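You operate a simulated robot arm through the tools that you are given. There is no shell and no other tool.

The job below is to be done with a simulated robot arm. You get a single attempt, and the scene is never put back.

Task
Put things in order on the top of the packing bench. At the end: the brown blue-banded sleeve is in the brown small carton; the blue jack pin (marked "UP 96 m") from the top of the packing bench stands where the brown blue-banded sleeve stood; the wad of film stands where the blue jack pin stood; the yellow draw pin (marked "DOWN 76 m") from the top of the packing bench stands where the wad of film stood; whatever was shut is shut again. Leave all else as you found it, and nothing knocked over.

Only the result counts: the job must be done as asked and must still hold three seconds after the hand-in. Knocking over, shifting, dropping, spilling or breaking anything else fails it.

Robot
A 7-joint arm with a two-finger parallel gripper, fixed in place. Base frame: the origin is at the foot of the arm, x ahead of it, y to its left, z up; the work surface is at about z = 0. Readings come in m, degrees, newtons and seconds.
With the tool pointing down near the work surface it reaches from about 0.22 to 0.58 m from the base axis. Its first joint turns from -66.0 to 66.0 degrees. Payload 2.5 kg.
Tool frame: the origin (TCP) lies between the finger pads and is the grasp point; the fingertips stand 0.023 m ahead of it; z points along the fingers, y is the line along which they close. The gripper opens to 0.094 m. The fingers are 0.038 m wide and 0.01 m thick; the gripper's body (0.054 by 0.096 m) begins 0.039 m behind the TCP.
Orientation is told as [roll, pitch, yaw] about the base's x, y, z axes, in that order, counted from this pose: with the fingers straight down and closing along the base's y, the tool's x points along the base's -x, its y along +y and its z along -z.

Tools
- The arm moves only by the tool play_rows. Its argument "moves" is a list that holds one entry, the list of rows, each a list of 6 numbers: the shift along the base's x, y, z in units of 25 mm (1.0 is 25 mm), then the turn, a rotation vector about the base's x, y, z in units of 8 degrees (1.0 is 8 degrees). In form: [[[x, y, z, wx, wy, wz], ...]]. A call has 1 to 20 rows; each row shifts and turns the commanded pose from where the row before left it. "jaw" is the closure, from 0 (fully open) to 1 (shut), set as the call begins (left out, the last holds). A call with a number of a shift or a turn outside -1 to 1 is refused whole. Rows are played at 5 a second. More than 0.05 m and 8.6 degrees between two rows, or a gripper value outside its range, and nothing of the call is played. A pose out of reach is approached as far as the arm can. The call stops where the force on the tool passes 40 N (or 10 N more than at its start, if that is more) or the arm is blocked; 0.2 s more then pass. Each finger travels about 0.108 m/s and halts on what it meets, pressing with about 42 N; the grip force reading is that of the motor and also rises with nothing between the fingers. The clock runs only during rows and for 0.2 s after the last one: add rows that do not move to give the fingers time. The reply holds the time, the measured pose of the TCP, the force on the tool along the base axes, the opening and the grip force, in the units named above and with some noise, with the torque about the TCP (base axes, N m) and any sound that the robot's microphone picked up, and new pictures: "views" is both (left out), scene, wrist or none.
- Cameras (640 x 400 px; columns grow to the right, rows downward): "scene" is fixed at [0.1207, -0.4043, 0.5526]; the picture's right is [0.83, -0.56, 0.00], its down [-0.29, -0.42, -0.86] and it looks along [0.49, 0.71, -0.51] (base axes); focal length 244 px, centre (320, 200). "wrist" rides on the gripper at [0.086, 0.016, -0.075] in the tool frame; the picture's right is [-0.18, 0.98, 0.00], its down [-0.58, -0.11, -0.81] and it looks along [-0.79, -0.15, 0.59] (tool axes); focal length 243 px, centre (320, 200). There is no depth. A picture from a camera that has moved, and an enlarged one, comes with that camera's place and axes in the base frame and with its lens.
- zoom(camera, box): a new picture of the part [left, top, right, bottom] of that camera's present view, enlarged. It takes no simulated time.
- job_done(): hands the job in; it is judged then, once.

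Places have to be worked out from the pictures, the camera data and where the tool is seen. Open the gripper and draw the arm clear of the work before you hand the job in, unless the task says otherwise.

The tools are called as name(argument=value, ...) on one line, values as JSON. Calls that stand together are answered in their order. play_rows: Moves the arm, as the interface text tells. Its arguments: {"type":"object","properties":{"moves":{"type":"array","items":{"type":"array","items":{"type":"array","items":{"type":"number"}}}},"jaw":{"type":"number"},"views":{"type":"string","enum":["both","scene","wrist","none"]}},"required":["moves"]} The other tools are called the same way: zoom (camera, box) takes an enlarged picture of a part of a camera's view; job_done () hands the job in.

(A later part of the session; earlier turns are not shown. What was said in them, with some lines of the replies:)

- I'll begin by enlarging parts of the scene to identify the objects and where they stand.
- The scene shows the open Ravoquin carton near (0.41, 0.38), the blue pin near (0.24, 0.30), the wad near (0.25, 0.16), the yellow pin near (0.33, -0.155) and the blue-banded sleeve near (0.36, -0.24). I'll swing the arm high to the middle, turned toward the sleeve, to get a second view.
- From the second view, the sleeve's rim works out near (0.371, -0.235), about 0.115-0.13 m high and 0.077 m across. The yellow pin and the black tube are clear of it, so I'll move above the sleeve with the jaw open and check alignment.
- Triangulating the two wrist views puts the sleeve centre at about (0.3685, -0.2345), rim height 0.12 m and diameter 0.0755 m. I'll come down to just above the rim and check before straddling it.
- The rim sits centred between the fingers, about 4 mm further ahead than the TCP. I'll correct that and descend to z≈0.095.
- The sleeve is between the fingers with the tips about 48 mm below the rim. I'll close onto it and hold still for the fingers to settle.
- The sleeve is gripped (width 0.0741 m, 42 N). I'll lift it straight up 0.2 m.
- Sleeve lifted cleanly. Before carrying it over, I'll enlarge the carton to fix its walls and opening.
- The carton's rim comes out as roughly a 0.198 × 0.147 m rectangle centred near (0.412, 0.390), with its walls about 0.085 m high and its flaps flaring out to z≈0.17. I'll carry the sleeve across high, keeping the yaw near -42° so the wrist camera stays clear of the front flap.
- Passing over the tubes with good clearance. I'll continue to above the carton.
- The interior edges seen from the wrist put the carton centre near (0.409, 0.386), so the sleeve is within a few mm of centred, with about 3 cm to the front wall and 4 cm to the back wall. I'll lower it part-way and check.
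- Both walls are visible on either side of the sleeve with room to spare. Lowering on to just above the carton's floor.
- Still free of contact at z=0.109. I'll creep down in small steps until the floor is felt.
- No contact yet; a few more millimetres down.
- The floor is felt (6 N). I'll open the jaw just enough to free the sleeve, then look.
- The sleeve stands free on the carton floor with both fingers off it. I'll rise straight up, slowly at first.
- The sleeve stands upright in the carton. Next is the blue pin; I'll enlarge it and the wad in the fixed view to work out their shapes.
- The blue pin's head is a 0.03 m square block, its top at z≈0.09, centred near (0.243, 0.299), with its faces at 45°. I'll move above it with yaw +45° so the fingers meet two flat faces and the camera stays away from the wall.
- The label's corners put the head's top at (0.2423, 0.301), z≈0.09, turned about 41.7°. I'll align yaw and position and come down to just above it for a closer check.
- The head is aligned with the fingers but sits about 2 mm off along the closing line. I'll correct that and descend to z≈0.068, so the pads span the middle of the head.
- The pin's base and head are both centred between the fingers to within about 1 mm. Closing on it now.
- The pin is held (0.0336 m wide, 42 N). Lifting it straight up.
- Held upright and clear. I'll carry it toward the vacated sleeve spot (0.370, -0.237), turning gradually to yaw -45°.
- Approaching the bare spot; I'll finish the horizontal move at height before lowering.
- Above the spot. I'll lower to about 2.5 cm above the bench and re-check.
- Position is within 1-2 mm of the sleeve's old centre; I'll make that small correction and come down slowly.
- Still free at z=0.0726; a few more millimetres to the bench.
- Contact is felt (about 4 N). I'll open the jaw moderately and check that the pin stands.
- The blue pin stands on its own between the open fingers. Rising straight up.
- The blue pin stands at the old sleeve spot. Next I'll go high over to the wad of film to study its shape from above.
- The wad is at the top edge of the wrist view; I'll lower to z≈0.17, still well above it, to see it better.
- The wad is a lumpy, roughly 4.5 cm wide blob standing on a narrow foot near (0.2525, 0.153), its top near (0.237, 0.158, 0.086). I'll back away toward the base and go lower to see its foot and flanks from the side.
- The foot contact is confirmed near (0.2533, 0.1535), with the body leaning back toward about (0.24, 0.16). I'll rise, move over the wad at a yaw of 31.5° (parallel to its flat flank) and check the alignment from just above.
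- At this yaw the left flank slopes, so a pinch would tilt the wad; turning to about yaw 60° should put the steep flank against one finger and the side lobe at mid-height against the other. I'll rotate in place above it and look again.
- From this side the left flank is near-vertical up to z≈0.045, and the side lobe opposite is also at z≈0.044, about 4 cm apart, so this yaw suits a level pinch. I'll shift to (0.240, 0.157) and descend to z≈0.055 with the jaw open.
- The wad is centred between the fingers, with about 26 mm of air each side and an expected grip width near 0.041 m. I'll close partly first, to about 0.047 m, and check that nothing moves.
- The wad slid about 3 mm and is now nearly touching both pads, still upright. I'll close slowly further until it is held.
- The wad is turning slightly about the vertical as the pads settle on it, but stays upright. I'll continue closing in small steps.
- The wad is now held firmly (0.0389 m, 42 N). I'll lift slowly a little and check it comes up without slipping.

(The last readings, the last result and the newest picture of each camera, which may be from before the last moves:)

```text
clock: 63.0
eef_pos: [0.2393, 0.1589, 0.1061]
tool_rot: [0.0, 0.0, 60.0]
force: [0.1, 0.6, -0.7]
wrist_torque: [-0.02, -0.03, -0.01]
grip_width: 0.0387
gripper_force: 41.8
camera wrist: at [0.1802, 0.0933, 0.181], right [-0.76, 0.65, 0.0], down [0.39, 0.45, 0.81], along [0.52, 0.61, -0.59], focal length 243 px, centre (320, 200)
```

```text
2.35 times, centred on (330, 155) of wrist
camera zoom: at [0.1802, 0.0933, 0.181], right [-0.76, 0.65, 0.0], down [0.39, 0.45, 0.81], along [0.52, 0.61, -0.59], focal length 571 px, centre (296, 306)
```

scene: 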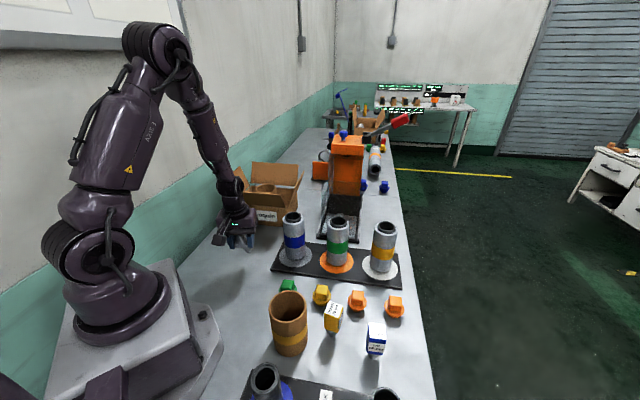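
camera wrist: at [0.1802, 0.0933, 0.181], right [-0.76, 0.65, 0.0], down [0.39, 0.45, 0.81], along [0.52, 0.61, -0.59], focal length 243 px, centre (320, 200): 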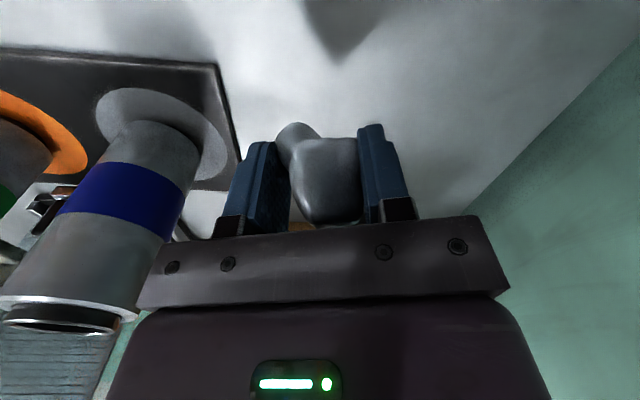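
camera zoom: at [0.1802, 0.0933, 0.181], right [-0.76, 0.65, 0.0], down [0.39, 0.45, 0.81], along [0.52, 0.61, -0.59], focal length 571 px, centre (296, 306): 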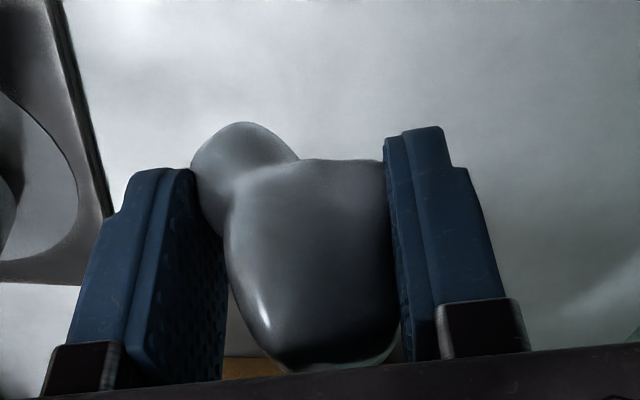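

The wad came up cleanly with no slip. I'll raise it further, carry it at constant orientation to the blue pin's old spot, and stop above it.

play_rows(moves=[[[0, 0, 0.8, 0, 0, 0], [0, 0, 1, 0, 0, 0], [0, 0, 1, 0, 0, 0], [0, 0, 0.8, 0, 0, 0], [0, 0.6, 0, 0, 0, 0], [-0.02, 0.9, 0, 0, 0, 0], [-0.02, 0.9, 0, 0, 0, 0], [-0.02, 0.9, 0, 0, 0, 0], [0, 0.9, 0, 0, 0, 0], [0, 0.8, 0, 0, 0, 0], [0, 0.5, 0, 0, 0, 0], [0, 0, 0, 0, 0, 0]]])

```text
clock: 65.6
eef_pos: [0.2372, 0.2963, 0.1956]
tool_rot: [-0.1, 0.0, 60.0]
force: [-0.7, 0.6, 0.3]
wrist_torque: [0.01, -0.02, 0.01]
grip_width: 0.0387
gripper_force: 42.1
camera wrist: at [0.1786, 0.2315, 0.272], right [-0.76, 0.65, 0.0], down [0.38, 0.45, 0.81], along [0.52, 0.61, -0.59], focal length 243 px, centre (320, 200)
```

scene: 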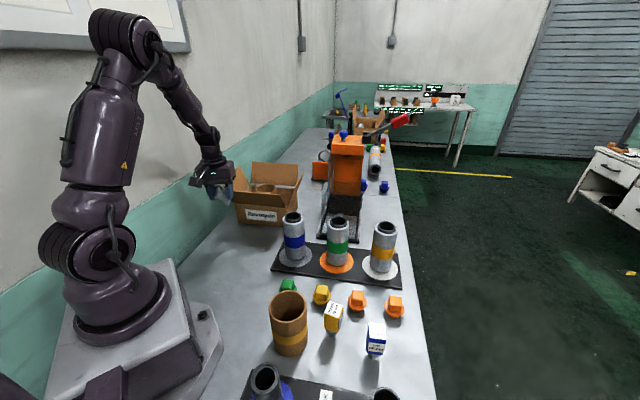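
wrist: 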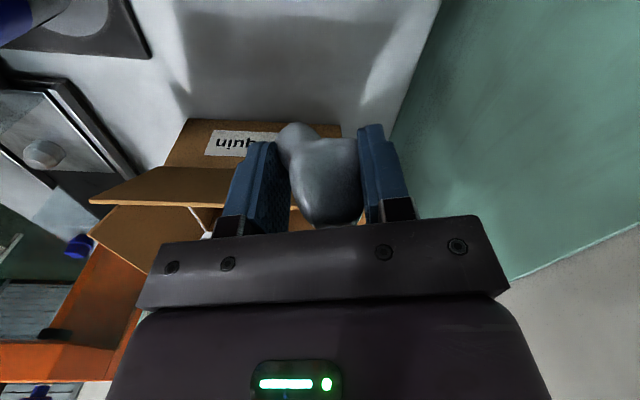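

Above the spot. Lowering toward the bench in two stages.

play_rows(moves=[[[0.01, 0.02, -0.5, 0, 0, 0], [0, 0, -0.8, 0, 0, 0], [0, 0, -0.8, 0, 0, 0], [0, 0, -0.8, 0, 0, 0], [0, 0, -0.8, 0, 0, 0], [0, 0, -0.6, 0, 0, 0], [0, 0, -0.4, 0, 0, 0], [0, 0, -0.2, 0, 0, 0], [0, 0, 0, 0, 0, 0]]])

```text
clock: 67.6
eef_pos: [0.237, 0.2962, 0.0727]
tool_rot: [0.0, 0.0, 60.1]
force: [0.4, -0.1, 0.0]
wrist_torque: [0.0, 0.01, 0.0]
grip_width: 0.0387
gripper_force: 42.0
camera wrist: at [0.1785, 0.231, 0.1484], right [-0.76, 0.65, 0.0], down [0.38, 0.45, 0.81], along [0.52, 0.61, -0.59], focal length 243 px, centre (320, 200)
```

scene: 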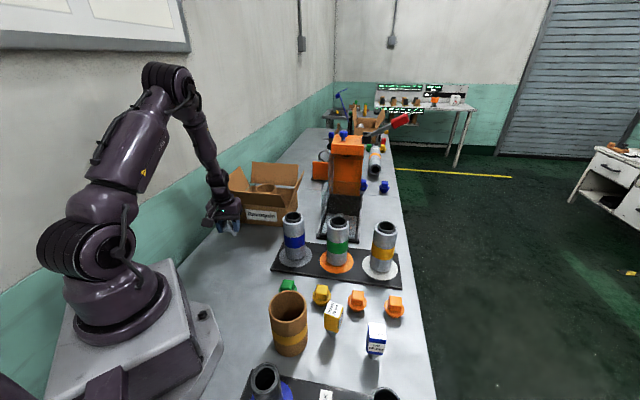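
wrist: 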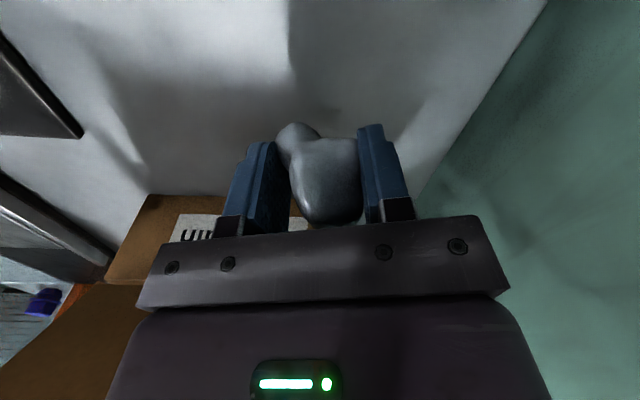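

Clear of the carton and free so far; I'll creep down the last 17 mm.

play_rows(moves=[[[0, 0, -0.25, 0, 0, 0], [0, 0, -0.2, 0, 0, 0], [0, 0, -0.12, 0, 0, 0], [0, 0, 0, 0, 0, 0]]], views="none")

```text
clock: 68.6
eef_pos: [0.2379, 0.2967, 0.0571]
tool_rot: [0.0, 0.0, 60.0]
force: [-0.4, 0.3, -0.6]
wrist_torque: [-0.03, 0.02, 0.02]
grip_width: 0.0385
gripper_force: 42.2
```

play_rows(moves=[[[0, 0, -0.05, 0, 0, 0], [0, 0, -0.04, 0, 0, 0], [0, 0, 0, 0, 0, 0]]], views="none")

```text
clock: 69.4
eef_pos: [0.2374, 0.2967, 0.0564]
tool_rot: [-0.1, 0.0, 60.0]
force: [-0.3, 0.0, 0.3]
wrist_torque: [-0.02, -0.03, 0.0]
grip_width: 0.0389
gripper_force: 41.9
```

play_rows(moves=[[[0, 0, -0.04, 0, 0, 0], [0, 0, 0, 0, 0, 0], [0, 0, 0, 0, 0, 0]]], views="none")

```text
clock: 70.2
eef_pos: [0.2372, 0.2965, 0.0537]
tool_rot: [-0.1, 0.1, 60.0]
force: [0.0, 0.1, -0.4]
wrist_torque: [-0.02, 0.01, -0.02]
grip_width: 0.0387
gripper_force: 42.3
```

play_rows(moves=[[[0, 0, -0.03, 0, 0, 0], [0, 0, 0, 0, 0, 0], [0, 0, 0, 0, 0, 0]]], views="wrist")

zoom(camera="wrist", box=[200, 70, 460, 240])

zoom(camera="scene", box=[190, 170, 270, 250])

```text
clock: 71.0
eef_pos: [0.2386, 0.2964, 0.0558]
tool_rot: [0.0, -0.1, 59.9]
force: [-1.6, -2.6, 10.6]
wrist_torque: [-0.12, 0.05, 0.01]
grip_width: 0.0388
gripper_force: 41.6
camera wrist: at [0.1784, 0.2312, 0.1305], right [-0.76, 0.65, 0.0], down [0.38, 0.45, 0.81], along [0.52, 0.61, -0.59], focal length 243 px, centre (320, 200)
```

wrist: 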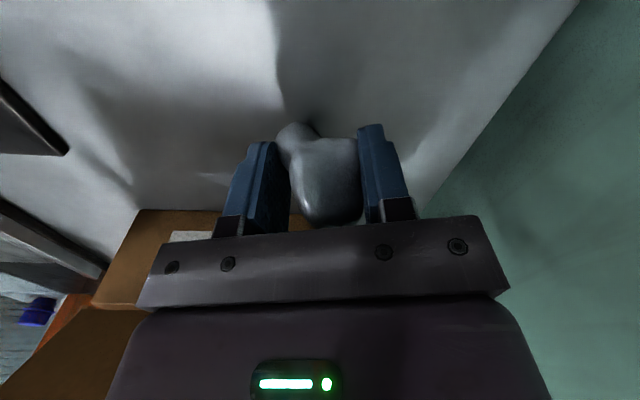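

```text
2.35 times, centred on (330, 155) of wrist
camera zoom: at [0.1784, 0.2312, 0.1305], right [-0.76, 0.65, 0.0], down [0.38, 0.45, 0.81], along [0.52, 0.61, -0.59], focal length 571 px, centre (296, 306)
```

zoom: 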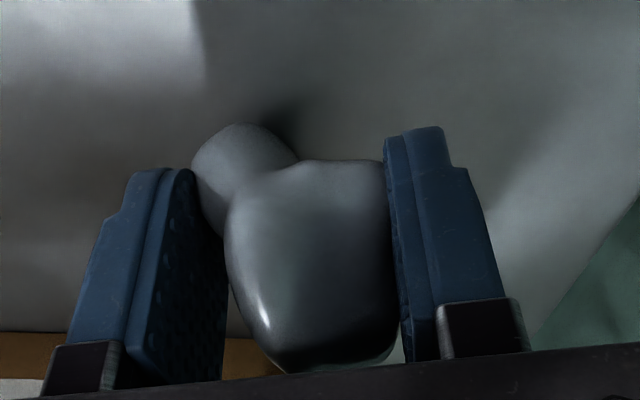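

```text
5.00 times, centred on (230, 210) of scene
camera zoom: at [0.1207, -0.4043, 0.5525], right [0.83, -0.56, 0.0], down [-0.29, -0.42, -0.86], along [0.49, 0.71, -0.51], focal length 1219 px, centre (770, 150)
```

zoom: 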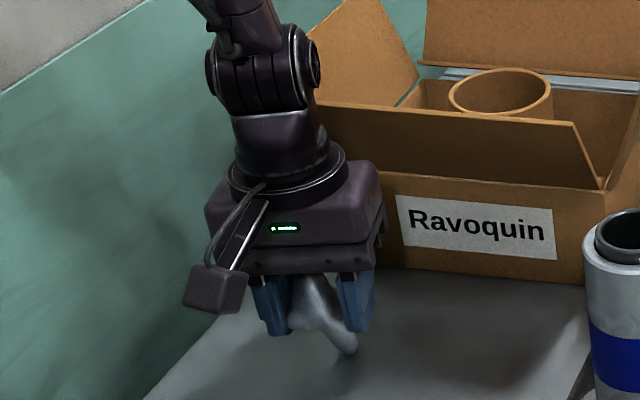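

Contact is felt (about 11 N). I'll ease up half a millimetre and open the jaw in stages, watching that the wad stays standing.

play_rows(moves=[[[0, 0, 0.02, 0, 0, 0], [0, 0, 0, 0, 0, 0]]], views="none")

```text
clock: 71.6
eef_pos: [0.2379, 0.2973, 0.0558]
tool_rot: [-0.1, 0.0, 60.0]
force: [-0.1, -1.7, 8.4]
wrist_torque: [-0.08, -0.02, -0.04]
grip_width: 0.0389
gripper_force: 42.0
```

play_rows(moves=[[[0, 0, 0, 0, 0, 0], [0, 0, 0, 0, 0, 0], [0, 0, 0, 0, 0, 0]]], jaw=0.5, views="wrist")

zoom(camera="wrist", box=[200, 70, 460, 240])

```text
clock: 72.4
eef_pos: [0.2374, 0.2979, 0.0544]
tool_rot: [-0.1, 0.0, 60.1]
force: [1.0, 0.1, -0.3]
wrist_torque: [0.02, -0.01, -0.01]
grip_width: 0.047
gripper_force: 0.0
camera wrist: at [0.1782, 0.2313, 0.1304], right [-0.76, 0.65, 0.0], down [0.38, 0.45, 0.81], along [0.52, 0.61, -0.59], focal length 243 px, centre (320, 200)
```

wrist: 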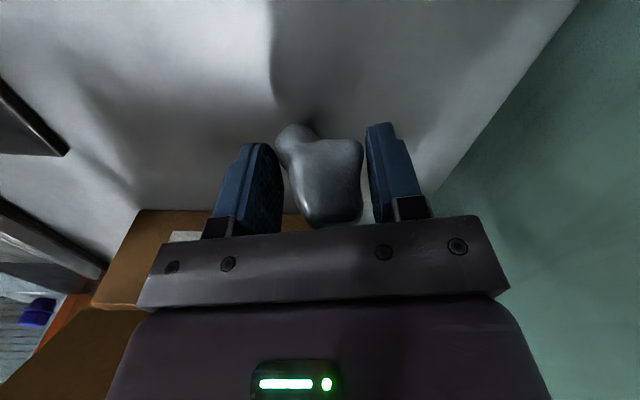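

```text
2.35 times, centred on (330, 155) of wrist
camera zoom: at [0.1782, 0.2313, 0.1304], right [-0.76, 0.65, 0.0], down [0.38, 0.45, 0.81], along [0.52, 0.61, -0.59], focal length 571 px, centre (296, 306)
```

zoom: 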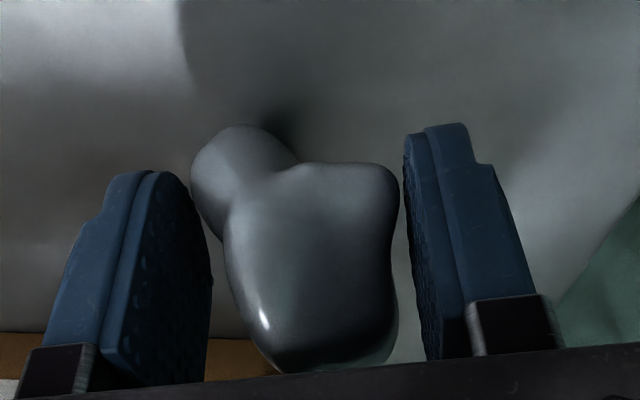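

The wad stands free. I'll open wider and rise straight up.

play_rows(moves=[[[0, 0, 0, 0, 0, 0], [0, 0, 0, 0, 0, 0], [0, 0, 0.4, 0, 0, 0], [0, 0, 0.7, 0, 0, 0], [0, 0, 1, 0, 0, 0], [0, 0, 1, 0, 0, 0], [0, 0, 1, 0, 0, 0], [0, 0, 1, 0, 0, 0], [0, 0, 1, 0, 0, 0], [0, 0, 0, 0, 0, 0]]], jaw=0.2)

zoom(camera="scene", box=[200, 170, 280, 270])

```text
clock: 74.6
eef_pos: [0.2378, 0.2972, 0.2075]
tool_rot: [0.0, 0.0, 60.0]
force: [0.3, 0.4, 0.5]
wrist_torque: [0.0, 0.01, 0.01]
grip_width: 0.0753
gripper_force: 0.2
camera wrist: at [0.1786, 0.2317, 0.284], right [-0.76, 0.65, 0.0], down [0.38, 0.45, 0.81], along [0.52, 0.61, -0.59], focal length 243 px, centre (320, 200)
```

scene: 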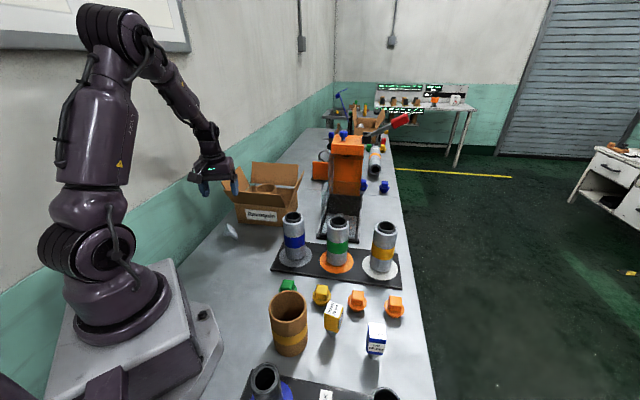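
wrist: 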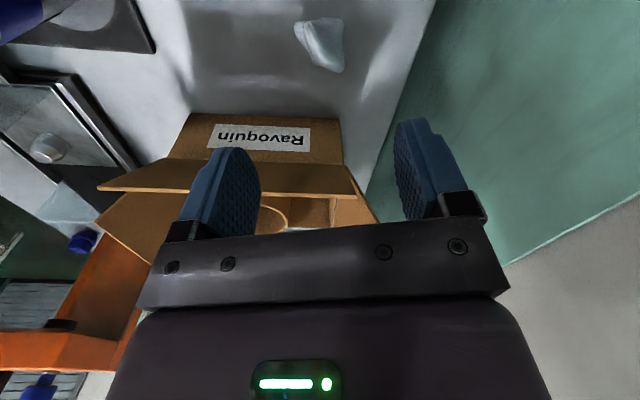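

```text
4.00 times, centred on (240, 220) of scene
camera zoom: at [0.1207, -0.4043, 0.5526], right [0.83, -0.56, 0.0], down [-0.29, -0.42, -0.86], along [0.49, 0.71, -0.51], focal length 975 px, centre (640, 120)
```

zoom: 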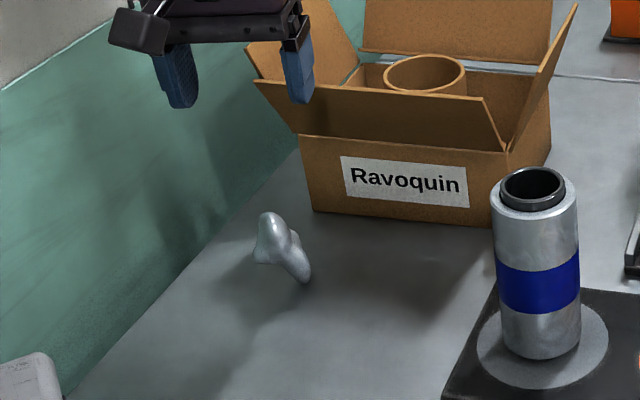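

The wad is standing at the blue pin's old spot, upright. Now to the yellow pin near (0.327, -0.153): I'll travel high and turn to yaw ≈ -58° so the fingers close on its head faces clear of the yellow-banded sleeve.

play_rows(moves=[[[0.2, -0.6, 0.2, 0, 0, -0.6], [0.2, -1, 0.2, 0, 0, -0.82], [0.2, -1, 0, 0, 0, -0.82], [0.2, -1, 0, 0, 0, -0.82], [0.2, -1, 0, 0, 0, -0.82], [0.2, -1, 0, 0, 0, -0.82], [0.2, -1, 0, 0, 0, -0.82], [0.2, -1, 0, 0, 0, -0.82], [0.2, -1, 0, 0, 0, -0.82], [0.2, -1, 0, 0, 0, -0.82], [0.2, -1, 0, 0, 0, -0.82], [0.2, -1, 0, 0, 0, -0.82], [0.2, -1, 0, 0, 0, -0.82], [0.2, -1, 0, 0, 0, -0.82], [0.2, -1, 0, 0, 0, -0.82], [0.2, -1, 0, 0, 0, -0.82], [0.2, -1, 0, 0, 0, -0.82], [0.2, -1, 0, 0, 0, -0.82], [0, -0.4, 0, 0, 0, -0.2], [0, 0, 0, 0, 0, 0]]], jaw=0.1)

zoom(camera="wrist", box=[240, 0, 400, 110])

```text
clock: 78.8
eef_pos: [0.3285, -0.1538, 0.2161]
tool_rot: [-0.1, 0.0, -57.9]
force: [-0.2, -0.9, -0.1]
wrist_torque: [0.04, 0.0, 0.0]
grip_width: 0.0845
gripper_force: 0.0
camera wrist: at [0.2945, -0.0714, 0.2915], right [0.93, 0.37, 0.0], down [0.22, -0.55, 0.81], along [0.29, -0.75, -0.59], focal length 243 px, centre (320, 200)
```

scene: 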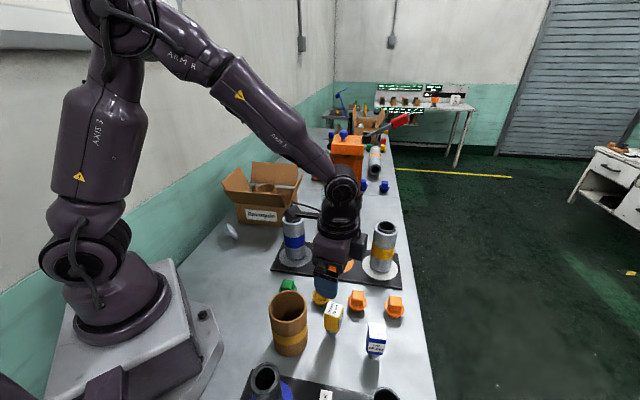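
wrist: 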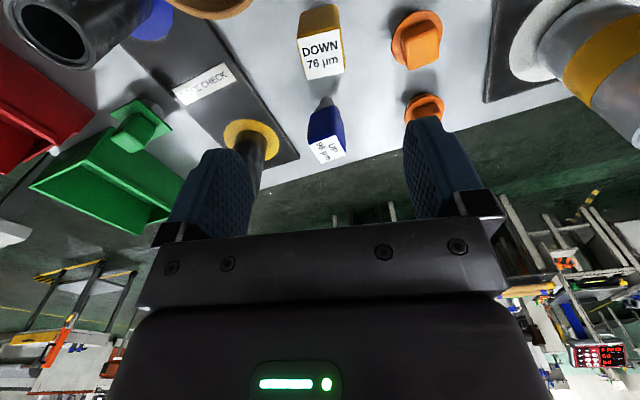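

```text
3.64 times, centred on (320, 55) of wrist
camera zoom: at [0.2945, -0.0714, 0.2915], right [0.93, 0.37, 0.0], down [0.22, -0.55, 0.81], along [0.29, -0.75, -0.59], focal length 882 px, centre (320, 727)
```

zoom: 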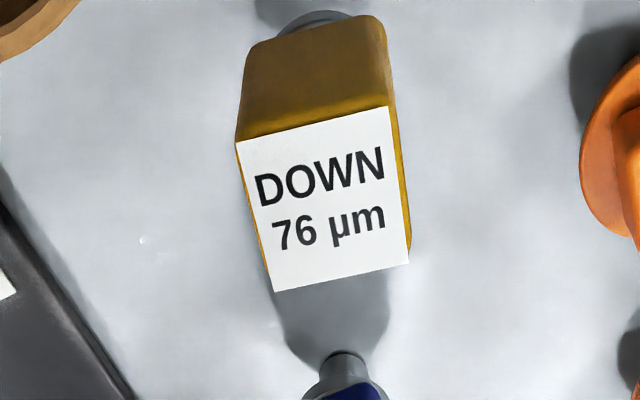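

The head's label gives its centre within 2-3 mm of the TCP and a yaw of about -56.5°. I'll correct, open fully and come down to just above it.

play_rows(moves=[[[0.03, 0.09, -0.5, 0, 0, 0.17], [0, 0, -0.8, 0, 0, 0], [0, 0, -0.8, 0, 0, 0], [0, 0, -0.7, 0, 0, 0], [0, 0, 0, 0, 0, 0]]], jaw=0)

zoom(camera="wrist", box=[240, 30, 400, 140])

```text
clock: 80.0
eef_pos: [0.3276, -0.15, 0.1475]
tool_rot: [0.0, 0.1, -56.5]
force: [0.5, 0.0, 1.3]
wrist_torque: [0.04, 0.02, 0.03]
grip_width: 0.0939
gripper_force: 0.0
camera wrist: at [0.292, -0.0686, 0.2232], right [0.92, 0.39, 0.0], down [0.23, -0.55, 0.81], along [0.31, -0.74, -0.59], focal length 243 px, centre (320, 200)
```

scene: 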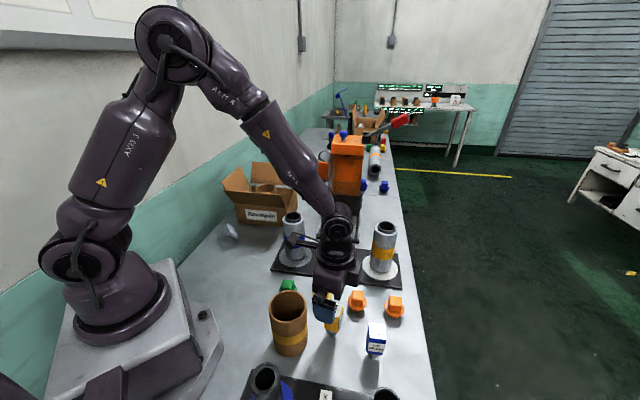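
wrist: 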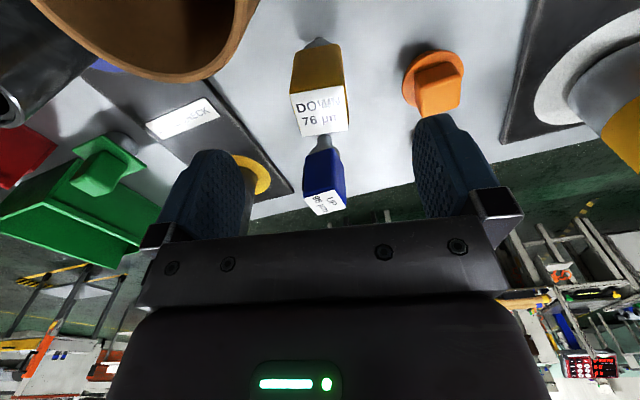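

```text
3.64 times, centred on (320, 85) of wrist
camera zoom: at [0.292, -0.0686, 0.2232], right [0.92, 0.39, 0.0], down [0.23, -0.55, 0.81], along [0.31, -0.74, -0.59], focal length 882 px, centre (320, 618)
```

zoom: 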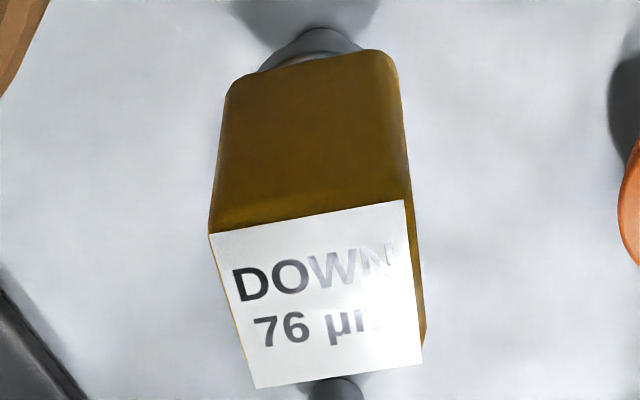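

Aligned and centred between the fingers. Descending to z≈0.074, which keeps the camera box above the neighbouring sleeve's rim.

play_rows(moves=[[[0.03, -0.06, -0.4, 0, 0, 0], [0, 0, -0.7, 0, 0, 0], [0, 0, -0.7, 0, 0, 0], [0, 0, -0.7, 0, 0, 0], [0, 0, -0.42, 0, 0, 0], [0, 0, 0, 0, 0, 0]]])

zoom(camera="wrist", box=[230, 70, 430, 230])

```text
clock: 81.4
eef_pos: [0.3298, -0.1529, 0.0724]
tool_rot: [0.1, 0.0, -56.5]
force: [-0.1, 1.0, 0.6]
wrist_torque: [0.04, 0.0, -0.01]
grip_width: 0.0939
gripper_force: 0.1
camera wrist: at [0.2933, -0.0703, 0.1488], right [0.92, 0.39, 0.0], down [0.23, -0.55, 0.81], along [0.31, -0.74, -0.59], focal length 243 px, centre (320, 200)
```

scene: 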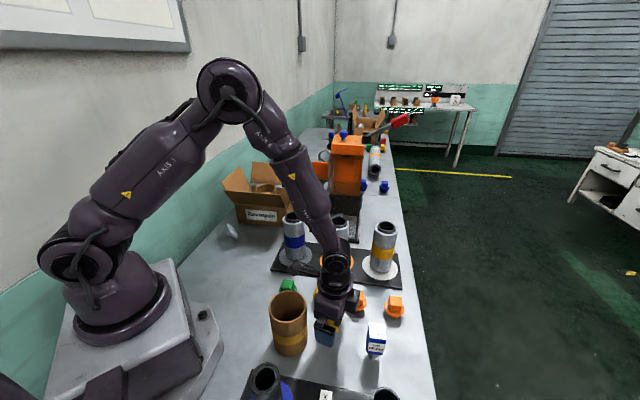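
wrist: 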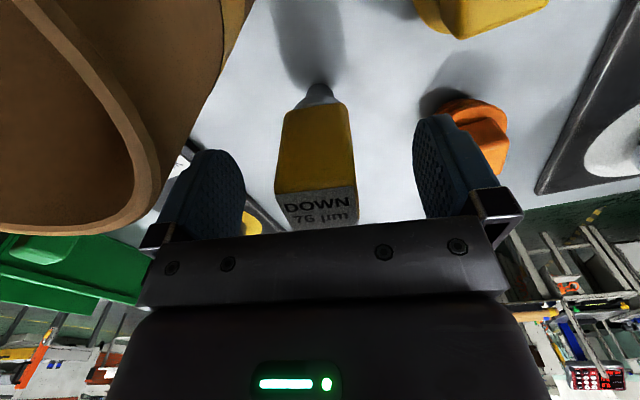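

```text
2.50 times, centred on (330, 150) of wrist
camera zoom: at [0.2933, -0.0703, 0.1488], right [0.92, 0.39, 0.0], down [0.23, -0.55, 0.81], along [0.31, -0.74, -0.59], focal length 606 px, centre (295, 325)
```

zoom: 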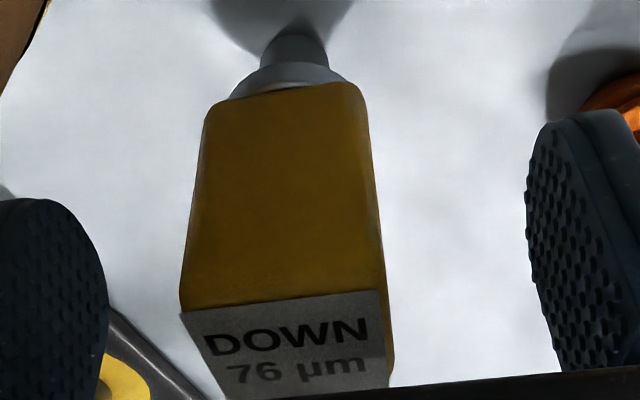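

Head and stem are centred between the fingers, and nothing has been touched. Closing on the head.

play_rows(moves=[[[0, 0, 0, 0, 0, 0], [0, 0, 0, 0, 0, 0], [0, 0, 0, 0, 0, 0], [0, 0, 0, 0, 0, 0]]], jaw=0.75, views="wrist")

```text
clock: 82.4
eef_pos: [0.3289, -0.1532, 0.073]
tool_rot: [0.0, 0.0, -56.5]
force: [0.4, 0.6, -0.2]
wrist_torque: [0.02, 0.0, 0.0]
grip_width: 0.0336
gripper_force: 42.0
camera wrist: at [0.2933, -0.0703, 0.1489], right [0.92, 0.39, 0.0], down [0.23, -0.55, 0.81], along [0.31, -0.74, -0.59], focal length 243 px, centre (320, 200)
```

wrist: 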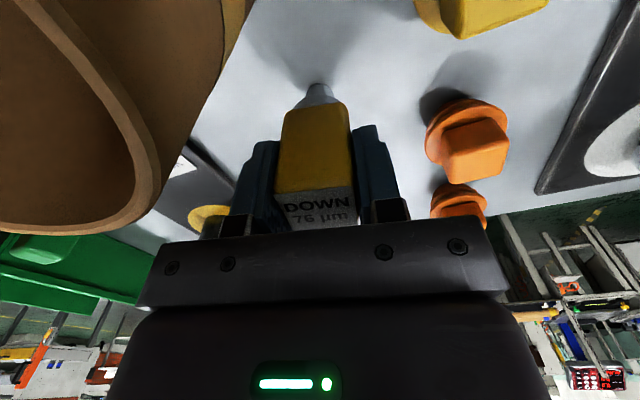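

The yellow pin is gripped (0.0336 m, 42 N). Lifting straight up.

play_rows(moves=[[[0, 0, 0.4, 0, 0, 0], [0, 0, 0.8, 0, 0, 0], [0, 0, 1, 0, 0, 0], [0, 0, 1, 0, 0, 0], [0, 0, 1, 0, 0, 0], [0, 0, 1, 0, 0, 0], [0, 0, 1, 0, 0, 0], [0, 0, 1, 0, 0, 0], [0, 0, 0.8, 0, 0, 0], [0, 0, 0, 0, 0, 0]]])

```text
clock: 84.6
eef_pos: [0.3295, -0.153, 0.2733]
tool_rot: [0.0, 0.0, -56.5]
force: [-0.4, 0.3, -1.2]
wrist_torque: [0.04, 0.01, -0.01]
grip_width: 0.0336
gripper_force: 41.7
camera wrist: at [0.2929, -0.07, 0.3494], right [0.92, 0.39, 0.0], down [0.23, -0.55, 0.81], along [0.31, -0.74, -0.59], focal length 243 px, centre (320, 200)
```

scene: 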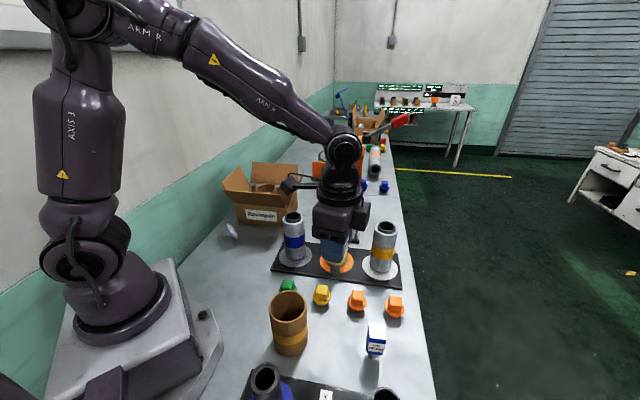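
wrist: 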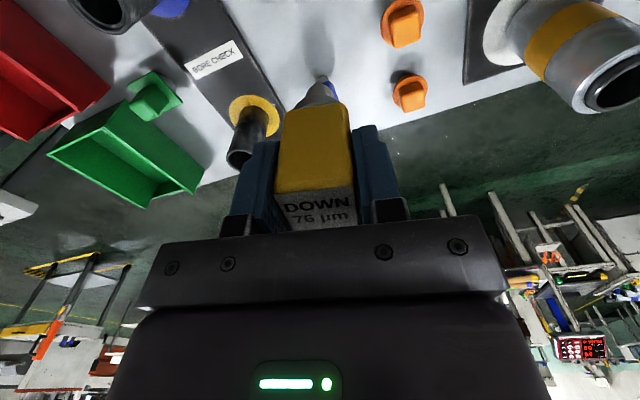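

The pin hangs straight. I'll carry it to the wad's old place, near (0.247, 0.157), turning to yaw ≈ 32° on the way.

play_rows(moves=[[[-0.13, 0.5, 0, 0, 0, 0.5], [-0.257, 0.957, 0, 0, 0, 0.85], [-0.257, 0.957, 0, 0, 0, 0.85], [-0.257, 0.957, 0, 0, 0, 0.85], [-0.257, 0.957, 0, 0, 0, 0.85], [-0.257, 0.957, 0, 0, 0, 0.85], [-0.257, 0.957, 0, 0, 0, 0.85], [-0.257, 0.957, 0, 0, 0, 0.85], [-0.257, 0.957, 0, 0, 0, 0.85], [-0.257, 0.957, 0, 0, 0, 0.85], [-0.257, 0.957, 0, 0, 0, 0.85], [-0.257, 0.957, 0, 0, 0, 0.85], [-0.257, 0.957, 0, 0, 0, 0.85], [-0.1, 0.42, 0, 0, 0, 0.36], [0, 0, 0, 0, 0, 0], [0, 0, 0, 0, 0, 0]]])

```text
clock: 88.0
eef_pos: [0.2467, 0.1562, 0.274]
tool_rot: [0.0, 0.1, 32.0]
force: [-1.3, -0.7, -0.8]
wrist_torque: [0.01, 0.01, -0.01]
grip_width: 0.0334
gripper_force: 42.4
camera wrist: at [0.1627, 0.1267, 0.3507], right [-0.36, 0.93, 0.0], down [0.55, 0.22, 0.81], along [0.75, 0.29, -0.59], focal length 243 px, centre (320, 200)
```

scene: 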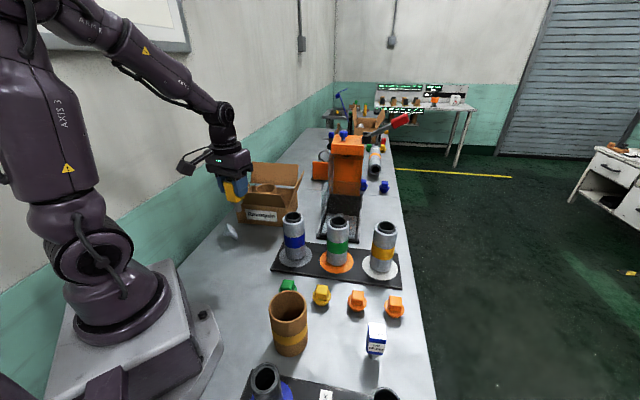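
wrist: 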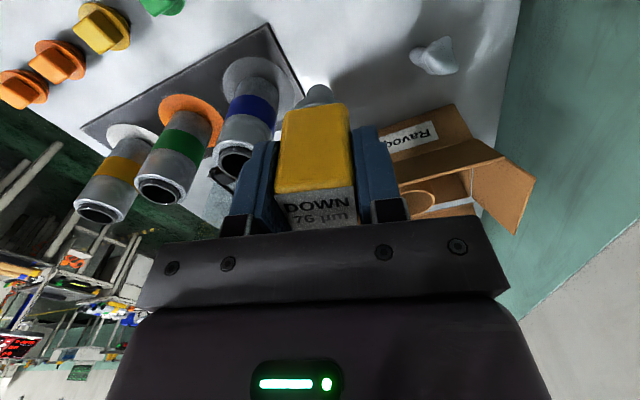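

Over the spot at yaw 32°. Lowering to about 2 cm above the bench.

play_rows(moves=[[[0, 0.03, -0.5, 0, 0, 0], [0, 0, -0.9, 0, 0, 0], [0, 0, -0.9, 0, 0, 0], [0, 0, -0.9, 0, 0, 0], [0, 0, -0.9, 0, 0, 0], [0, 0, -0.9, 0, 0, 0], [0, 0, -0.9, 0, 0, 0], [0, 0, -0.8, 0, 0, 0], [0, 0, -0.5, 0, 0, 0], [0, 0, 0, 0, 0, 0]]])

```text
clock: 90.2
eef_pos: [0.2476, 0.1568, 0.0934]
tool_rot: [0.1, 0.0, 31.8]
force: [-1.0, -0.2, -1.6]
wrist_torque: [0.04, 0.03, -0.03]
grip_width: 0.0332
gripper_force: 42.3
camera wrist: at [0.1634, 0.1258, 0.1701], right [-0.36, 0.93, 0.0], down [0.55, 0.22, 0.81], along [0.75, 0.29, -0.59], focal length 243 px, centre (320, 200)
```

scene: 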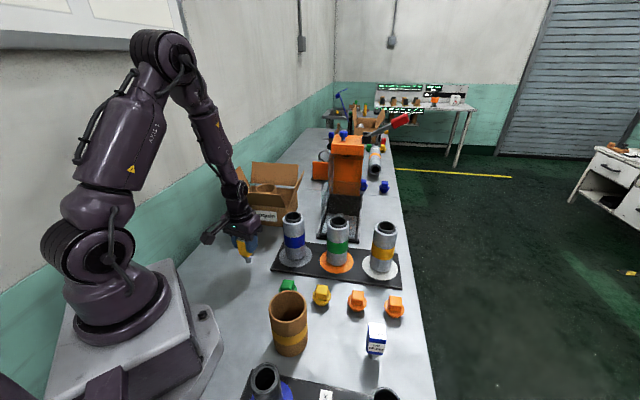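
wrist: 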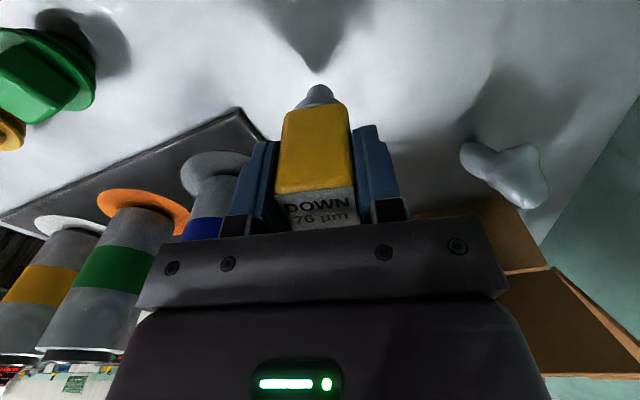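

The wad is still standing in view and the pin is free of contact. Creeping down to the bench.

play_rows(moves=[[[0, 0, -0.3, 0, 0, 0], [0, 0, -0.25, 0, 0, 0], [0, 0, -0.12, 0, 0, 0], [0, 0, 0, 0, 0, 0]]], views="none")

```text
clock: 91.2
eef_pos: [0.246, 0.1587, 0.0775]
tool_rot: [0.0, -0.1, 31.9]
force: [-0.1, 0.1, -0.5]
wrist_torque: [-0.01, 0.01, -0.01]
grip_width: 0.0334
gripper_force: 42.1
```

play_rows(moves=[[[0, 0, -0.08, 0, 0, 0], [0, 0, -0.05, 0, 0, 0], [0, 0, 0, 0, 0, 0]]], views="none")

```text
clock: 92.0
eef_pos: [0.2456, 0.1569, 0.0742]
tool_rot: [0.0, 0.0, 32.0]
force: [-0.4, 0.3, -1.1]
wrist_torque: [-0.02, 0.02, 0.01]
grip_width: 0.0335
gripper_force: 42.2
```

play_rows(moves=[[[0, 0, -0.04, 0, 0, 0], [0, 0, 0, 0, 0, 0]]], views="none")

```text
clock: 92.6
eef_pos: [0.2477, 0.1583, 0.0736]
tool_rot: [-0.1, 0.0, 31.9]
force: [-0.4, 0.3, -1.3]
wrist_torque: [0.02, 0.01, -0.03]
grip_width: 0.0336
gripper_force: 42.3
```

play_rows(moves=[[[0, 0, -0.035, 0, 0, 0], [0, 0, 0, 0, 0, 0]]], views="none")

```text
clock: 93.2
eef_pos: [0.2467, 0.1568, 0.0742]
tool_rot: [-0.1, -0.1, 31.9]
force: [-0.5, 0.5, -0.4]
wrist_torque: [-0.02, 0.01, -0.02]
grip_width: 0.0337
gripper_force: 41.7
```

play_rows(moves=[[[0, 0, -0.03, 0, 0, 0], [0, 0, 0, 0, 0, 0]]], views="none")

```text
clock: 93.8
eef_pos: [0.2469, 0.1573, 0.072]
tool_rot: [-0.1, -0.1, 32.0]
force: [-4.5, -3.5, 33.0]
wrist_torque: [-0.27, 0.36, 0.0]
grip_width: 0.0337
gripper_force: 42.1
```

Firm contact now (33 N), so I'll ease up about half a millimetre before releasing.

play_rows(moves=[[[0, 0, 0.02, 0, 0, 0], [0, 0, 0, 0, 0, 0]]], views="none")

```text
clock: 94.4
eef_pos: [0.2478, 0.1582, 0.0722]
tool_rot: [0.0, -0.2, 32.0]
force: [-3.5, 1.2, 20.4]
wrist_torque: [0.05, 0.27, -0.04]
grip_width: 0.0333
gripper_force: 42.4
```

play_rows(moves=[[[0, 0, 0.02, 0, 0, 0], [0, 0, 0, 0, 0, 0]]], views="none")

```text
clock: 95.0
eef_pos: [0.2477, 0.1568, 0.0729]
tool_rot: [0.1, 0.1, 31.9]
force: [0.1, 0.4, 3.0]
wrist_torque: [0.11, -0.04, -0.03]
grip_width: 0.0335
gripper_force: 42.1
```

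The load is down to 3 N with the pin on the bench. Releasing now.

play_rows(moves=[[[0, 0, 0, 0, 0, 0], [0, 0, 0, 0, 0, 0], [0, 0, 0, 0, 0, 0]]], jaw=0.4)

```text
clock: 95.8
eef_pos: [0.2475, 0.157, 0.0724]
tool_rot: [0.0, 0.0, 32.0]
force: [0.2, -0.1, 0.5]
wrist_torque: [-0.02, 0.01, -0.02]
grip_width: 0.0564
gripper_force: 0.0
camera wrist: at [0.1634, 0.1271, 0.1489], right [-0.36, 0.93, 0.0], down [0.55, 0.22, 0.81], along [0.75, 0.29, -0.59], focal length 243 px, centre (320, 200)
```

scene: 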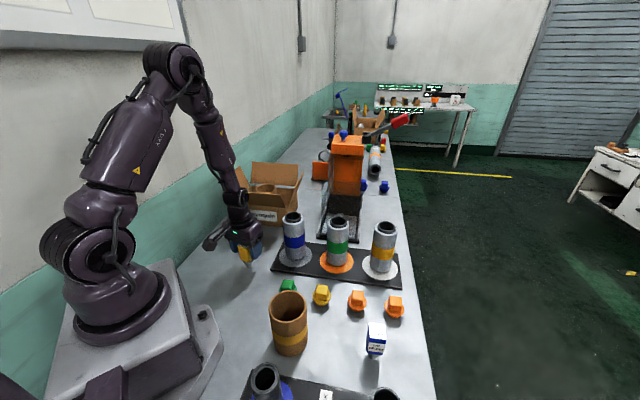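
wrist: 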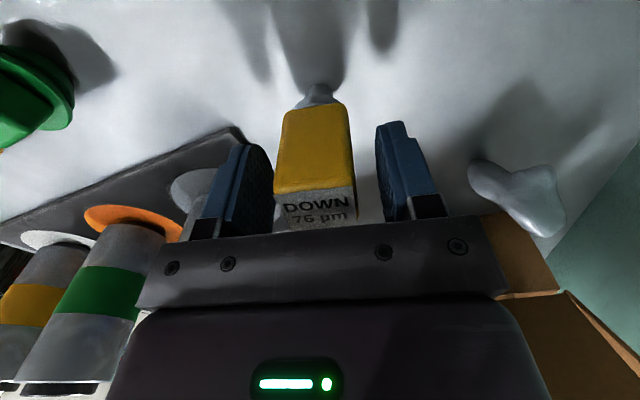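

The yellow pin stands by itself between the open fingers. Rising straight up and clear.

play_rows(moves=[[[0, 0, 0.3, 0, 0, 0], [0, 0, 0.5, 0, 0, 0], [0, 0, 0.8, 0, 0, 0], [0, 0, 1, 0, 0, 0], [0, 0, 1, 0, 0, 0], [0, 0, 1, 0, 0, 0], [0, 0, 1, 0, 0, 0], [0, 0, 1, 0, 0, 0], [0, 0, 1, 0, 0, 0], [0, 0, 1, 0, 0, 0], [0, 0, 1, 0, 0, 0], [0, 0, 0, 0, 0, 0]]])

zoom(camera="scene", box=[200, 160, 330, 290])

zoom(camera="scene", box=[240, 260, 440, 400])

```text
clock: 98.4
eef_pos: [0.2461, 0.1599, 0.3124]
tool_rot: [0.0, 0.0, 31.9]
force: [-0.1, -0.6, -0.8]
wrist_torque: [-0.01, 0.0, 0.03]
grip_width: 0.0566
gripper_force: 0.1
camera wrist: at [0.1615, 0.1286, 0.3883], right [-0.36, 0.93, 0.0], down [0.55, 0.21, 0.81], along [0.75, 0.29, -0.59], focal length 243 px, centre (320, 200)
```

scene: 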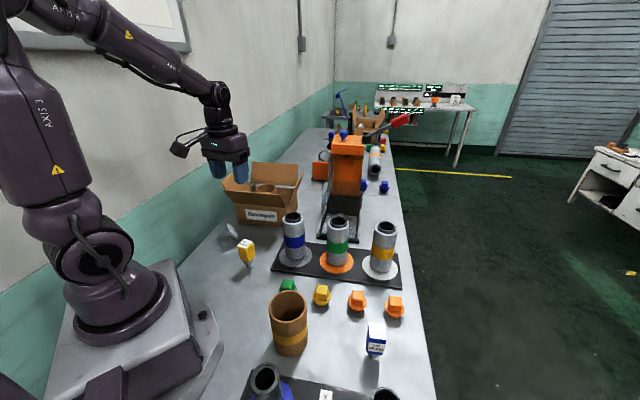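
wrist: 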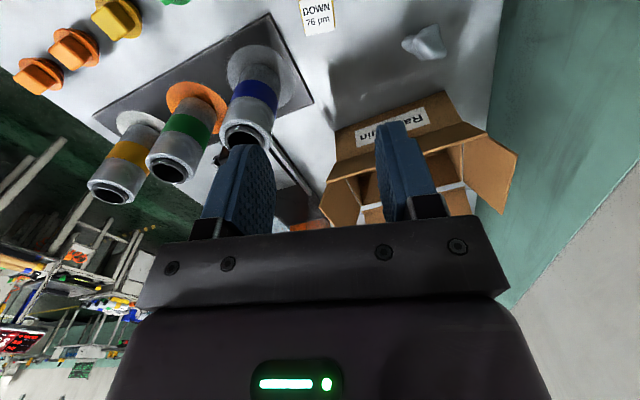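

```text
3.08 times, centred on (265, 225) of scene
camera zoom: at [0.1207, -0.4043, 0.5526], right [0.83, -0.56, 0.0], down [-0.29, -0.42, -0.86], along [0.49, 0.71, -0.51], focal length 750 px, centre (489, 123)
```

zoom: 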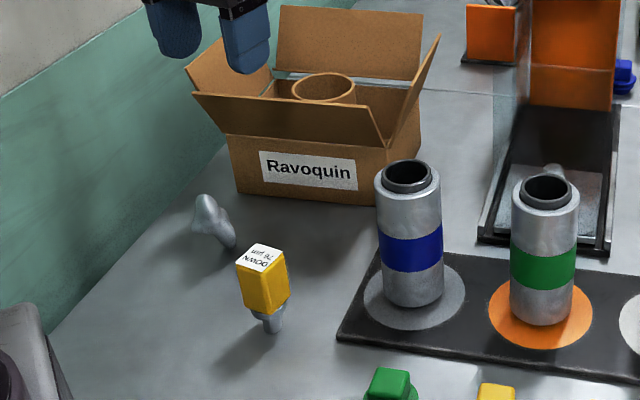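

```text
2.86 times, centred on (340, 330) of scene
camera zoom: at [0.1207, -0.4043, 0.5526], right [0.83, -0.56, 0.0], down [-0.29, -0.42, -0.86], along [0.49, 0.71, -0.51], focal length 697 px, centre (263, -171)
```

zoom: 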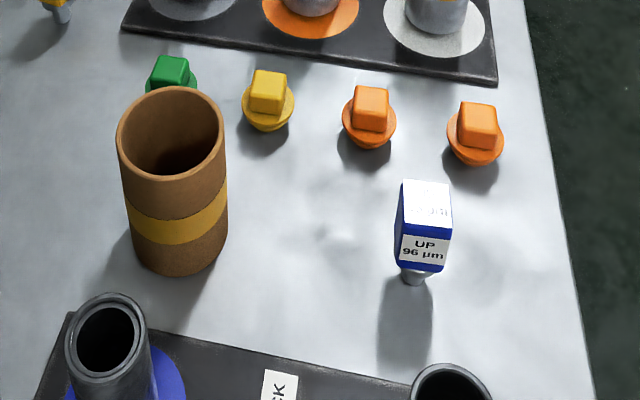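

All four pieces stand where they should: sleeve in the carton, blue pin at the sleeve's old place, wad at the blue pin's old place, yellow pin at the wad's old place; the carton's flaps are open as found. I'll open the jaw fully and withdraw high, near the starting pose.

play_rows(moves=[[[0, 0, 1, 0, 0, 0], [0, 0, 1, 0, 0, 0], [0, 0, 1, 0, 0, -0.5], [0.5, 0.5, 0.5, 0, 0, -0.5], [0.6, 0.6, 0, 0, 0, -0.6], [0.6, 0.6, 0, 0, 0, -0.6], [0.6, 0.6, 0, 0, 0, -0.6], [0.6, 0.6, 0, 0, 0, -0.6], [0.6, 0.6, 0, 0, 0, -0.6], [0, 0, 0, 0, 0, 0], [0, 0, 0, 0, 0, 0]]], jaw=0)

zoom(camera="scene", box=[200, 160, 330, 290])

zoom(camera="scene", box=[300, 80, 460, 200])

```text
clock: 100.8
eef_pos: [0.3332, 0.2447, 0.4]
tool_rot: [0.0, -0.1, 0.0]
force: [-0.6, 0.2, 0.0]
wrist_torque: [0.02, 0.02, -0.01]
grip_width: 0.0939
gripper_force: 0.0
camera wrist: at [0.2462, 0.2628, 0.4757], right [0.19, 0.98, 0.0], down [0.58, -0.11, 0.81], along [0.79, -0.15, -0.59], focal length 243 px, centre (320, 200)
```

scene: 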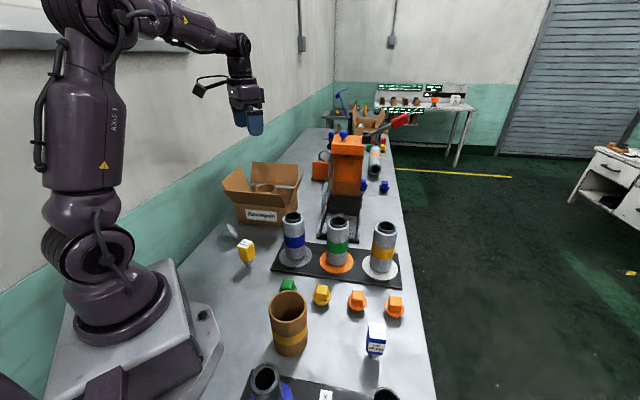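
wrist: 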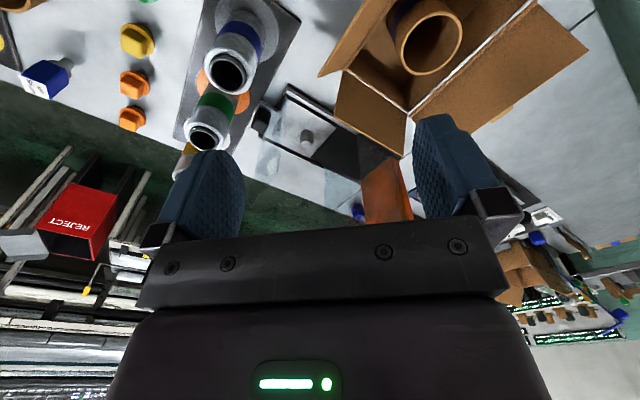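

```text
3.08 times, centred on (265, 225) of scene
camera zoom: at [0.1207, -0.4043, 0.5526], right [0.83, -0.56, 0.0], down [-0.29, -0.42, -0.86], along [0.49, 0.71, -0.51], focal length 750 px, centre (489, 123)
```

zoom: 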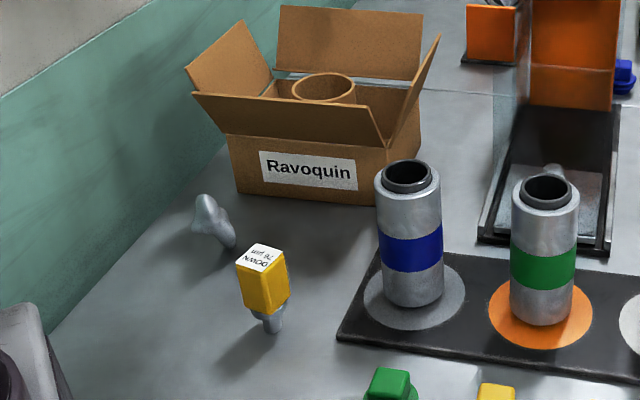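

```text
3.33 times, centred on (380, 140) of scene
camera zoom: at [0.1207, -0.4043, 0.5526], right [0.83, -0.56, 0.0], down [-0.29, -0.42, -0.86], along [0.49, 0.71, -0.51], focal length 813 px, centre (120, 400)
```

zoom: 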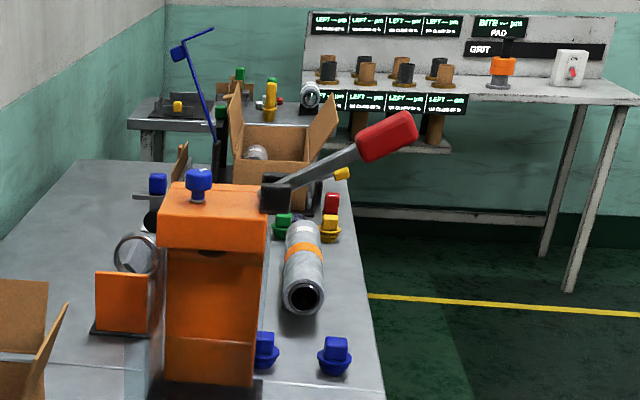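

The final pictures show all four objects upright in their places. The background looks as it did at the start, the jaw is open and the arm is clear, so I'm handing the job in.

job_done()

```text
The job is handed in.
```

I finished the rearrangement and handed the job in. In the last pictures before hand-in, all four objects were upright and nothing else looked moved.

| Object | Where it is now |
|---|---|
| Brown blue-banded sleeve | Standing inside the brown "Ravoquin" carton |
| Blue jack pin (UP 96) | Where the sleeve stood, about (0.369, -0.237) m |
| Wad of film | Where the blue pin stood, about (0.24, 0.30) m |
| Yellow draw pin (DOWN 76) | Where the wad stood, about (0.247, 0.157) m |

- **Wad of film:** it is roughly 1 cm or less from the blue pin's exact spot. It stands on a narrow, off-centre foot, so its own centre is a judgement. It also turned a little about the vertical while I gripped it.
- **Carton:** it was open when I started, so I left its flaps as they were. Nothing else had to be opened or shut.
- **Arm:** it ended with the gripper fully open, up near its starting pose and clear of the bench.
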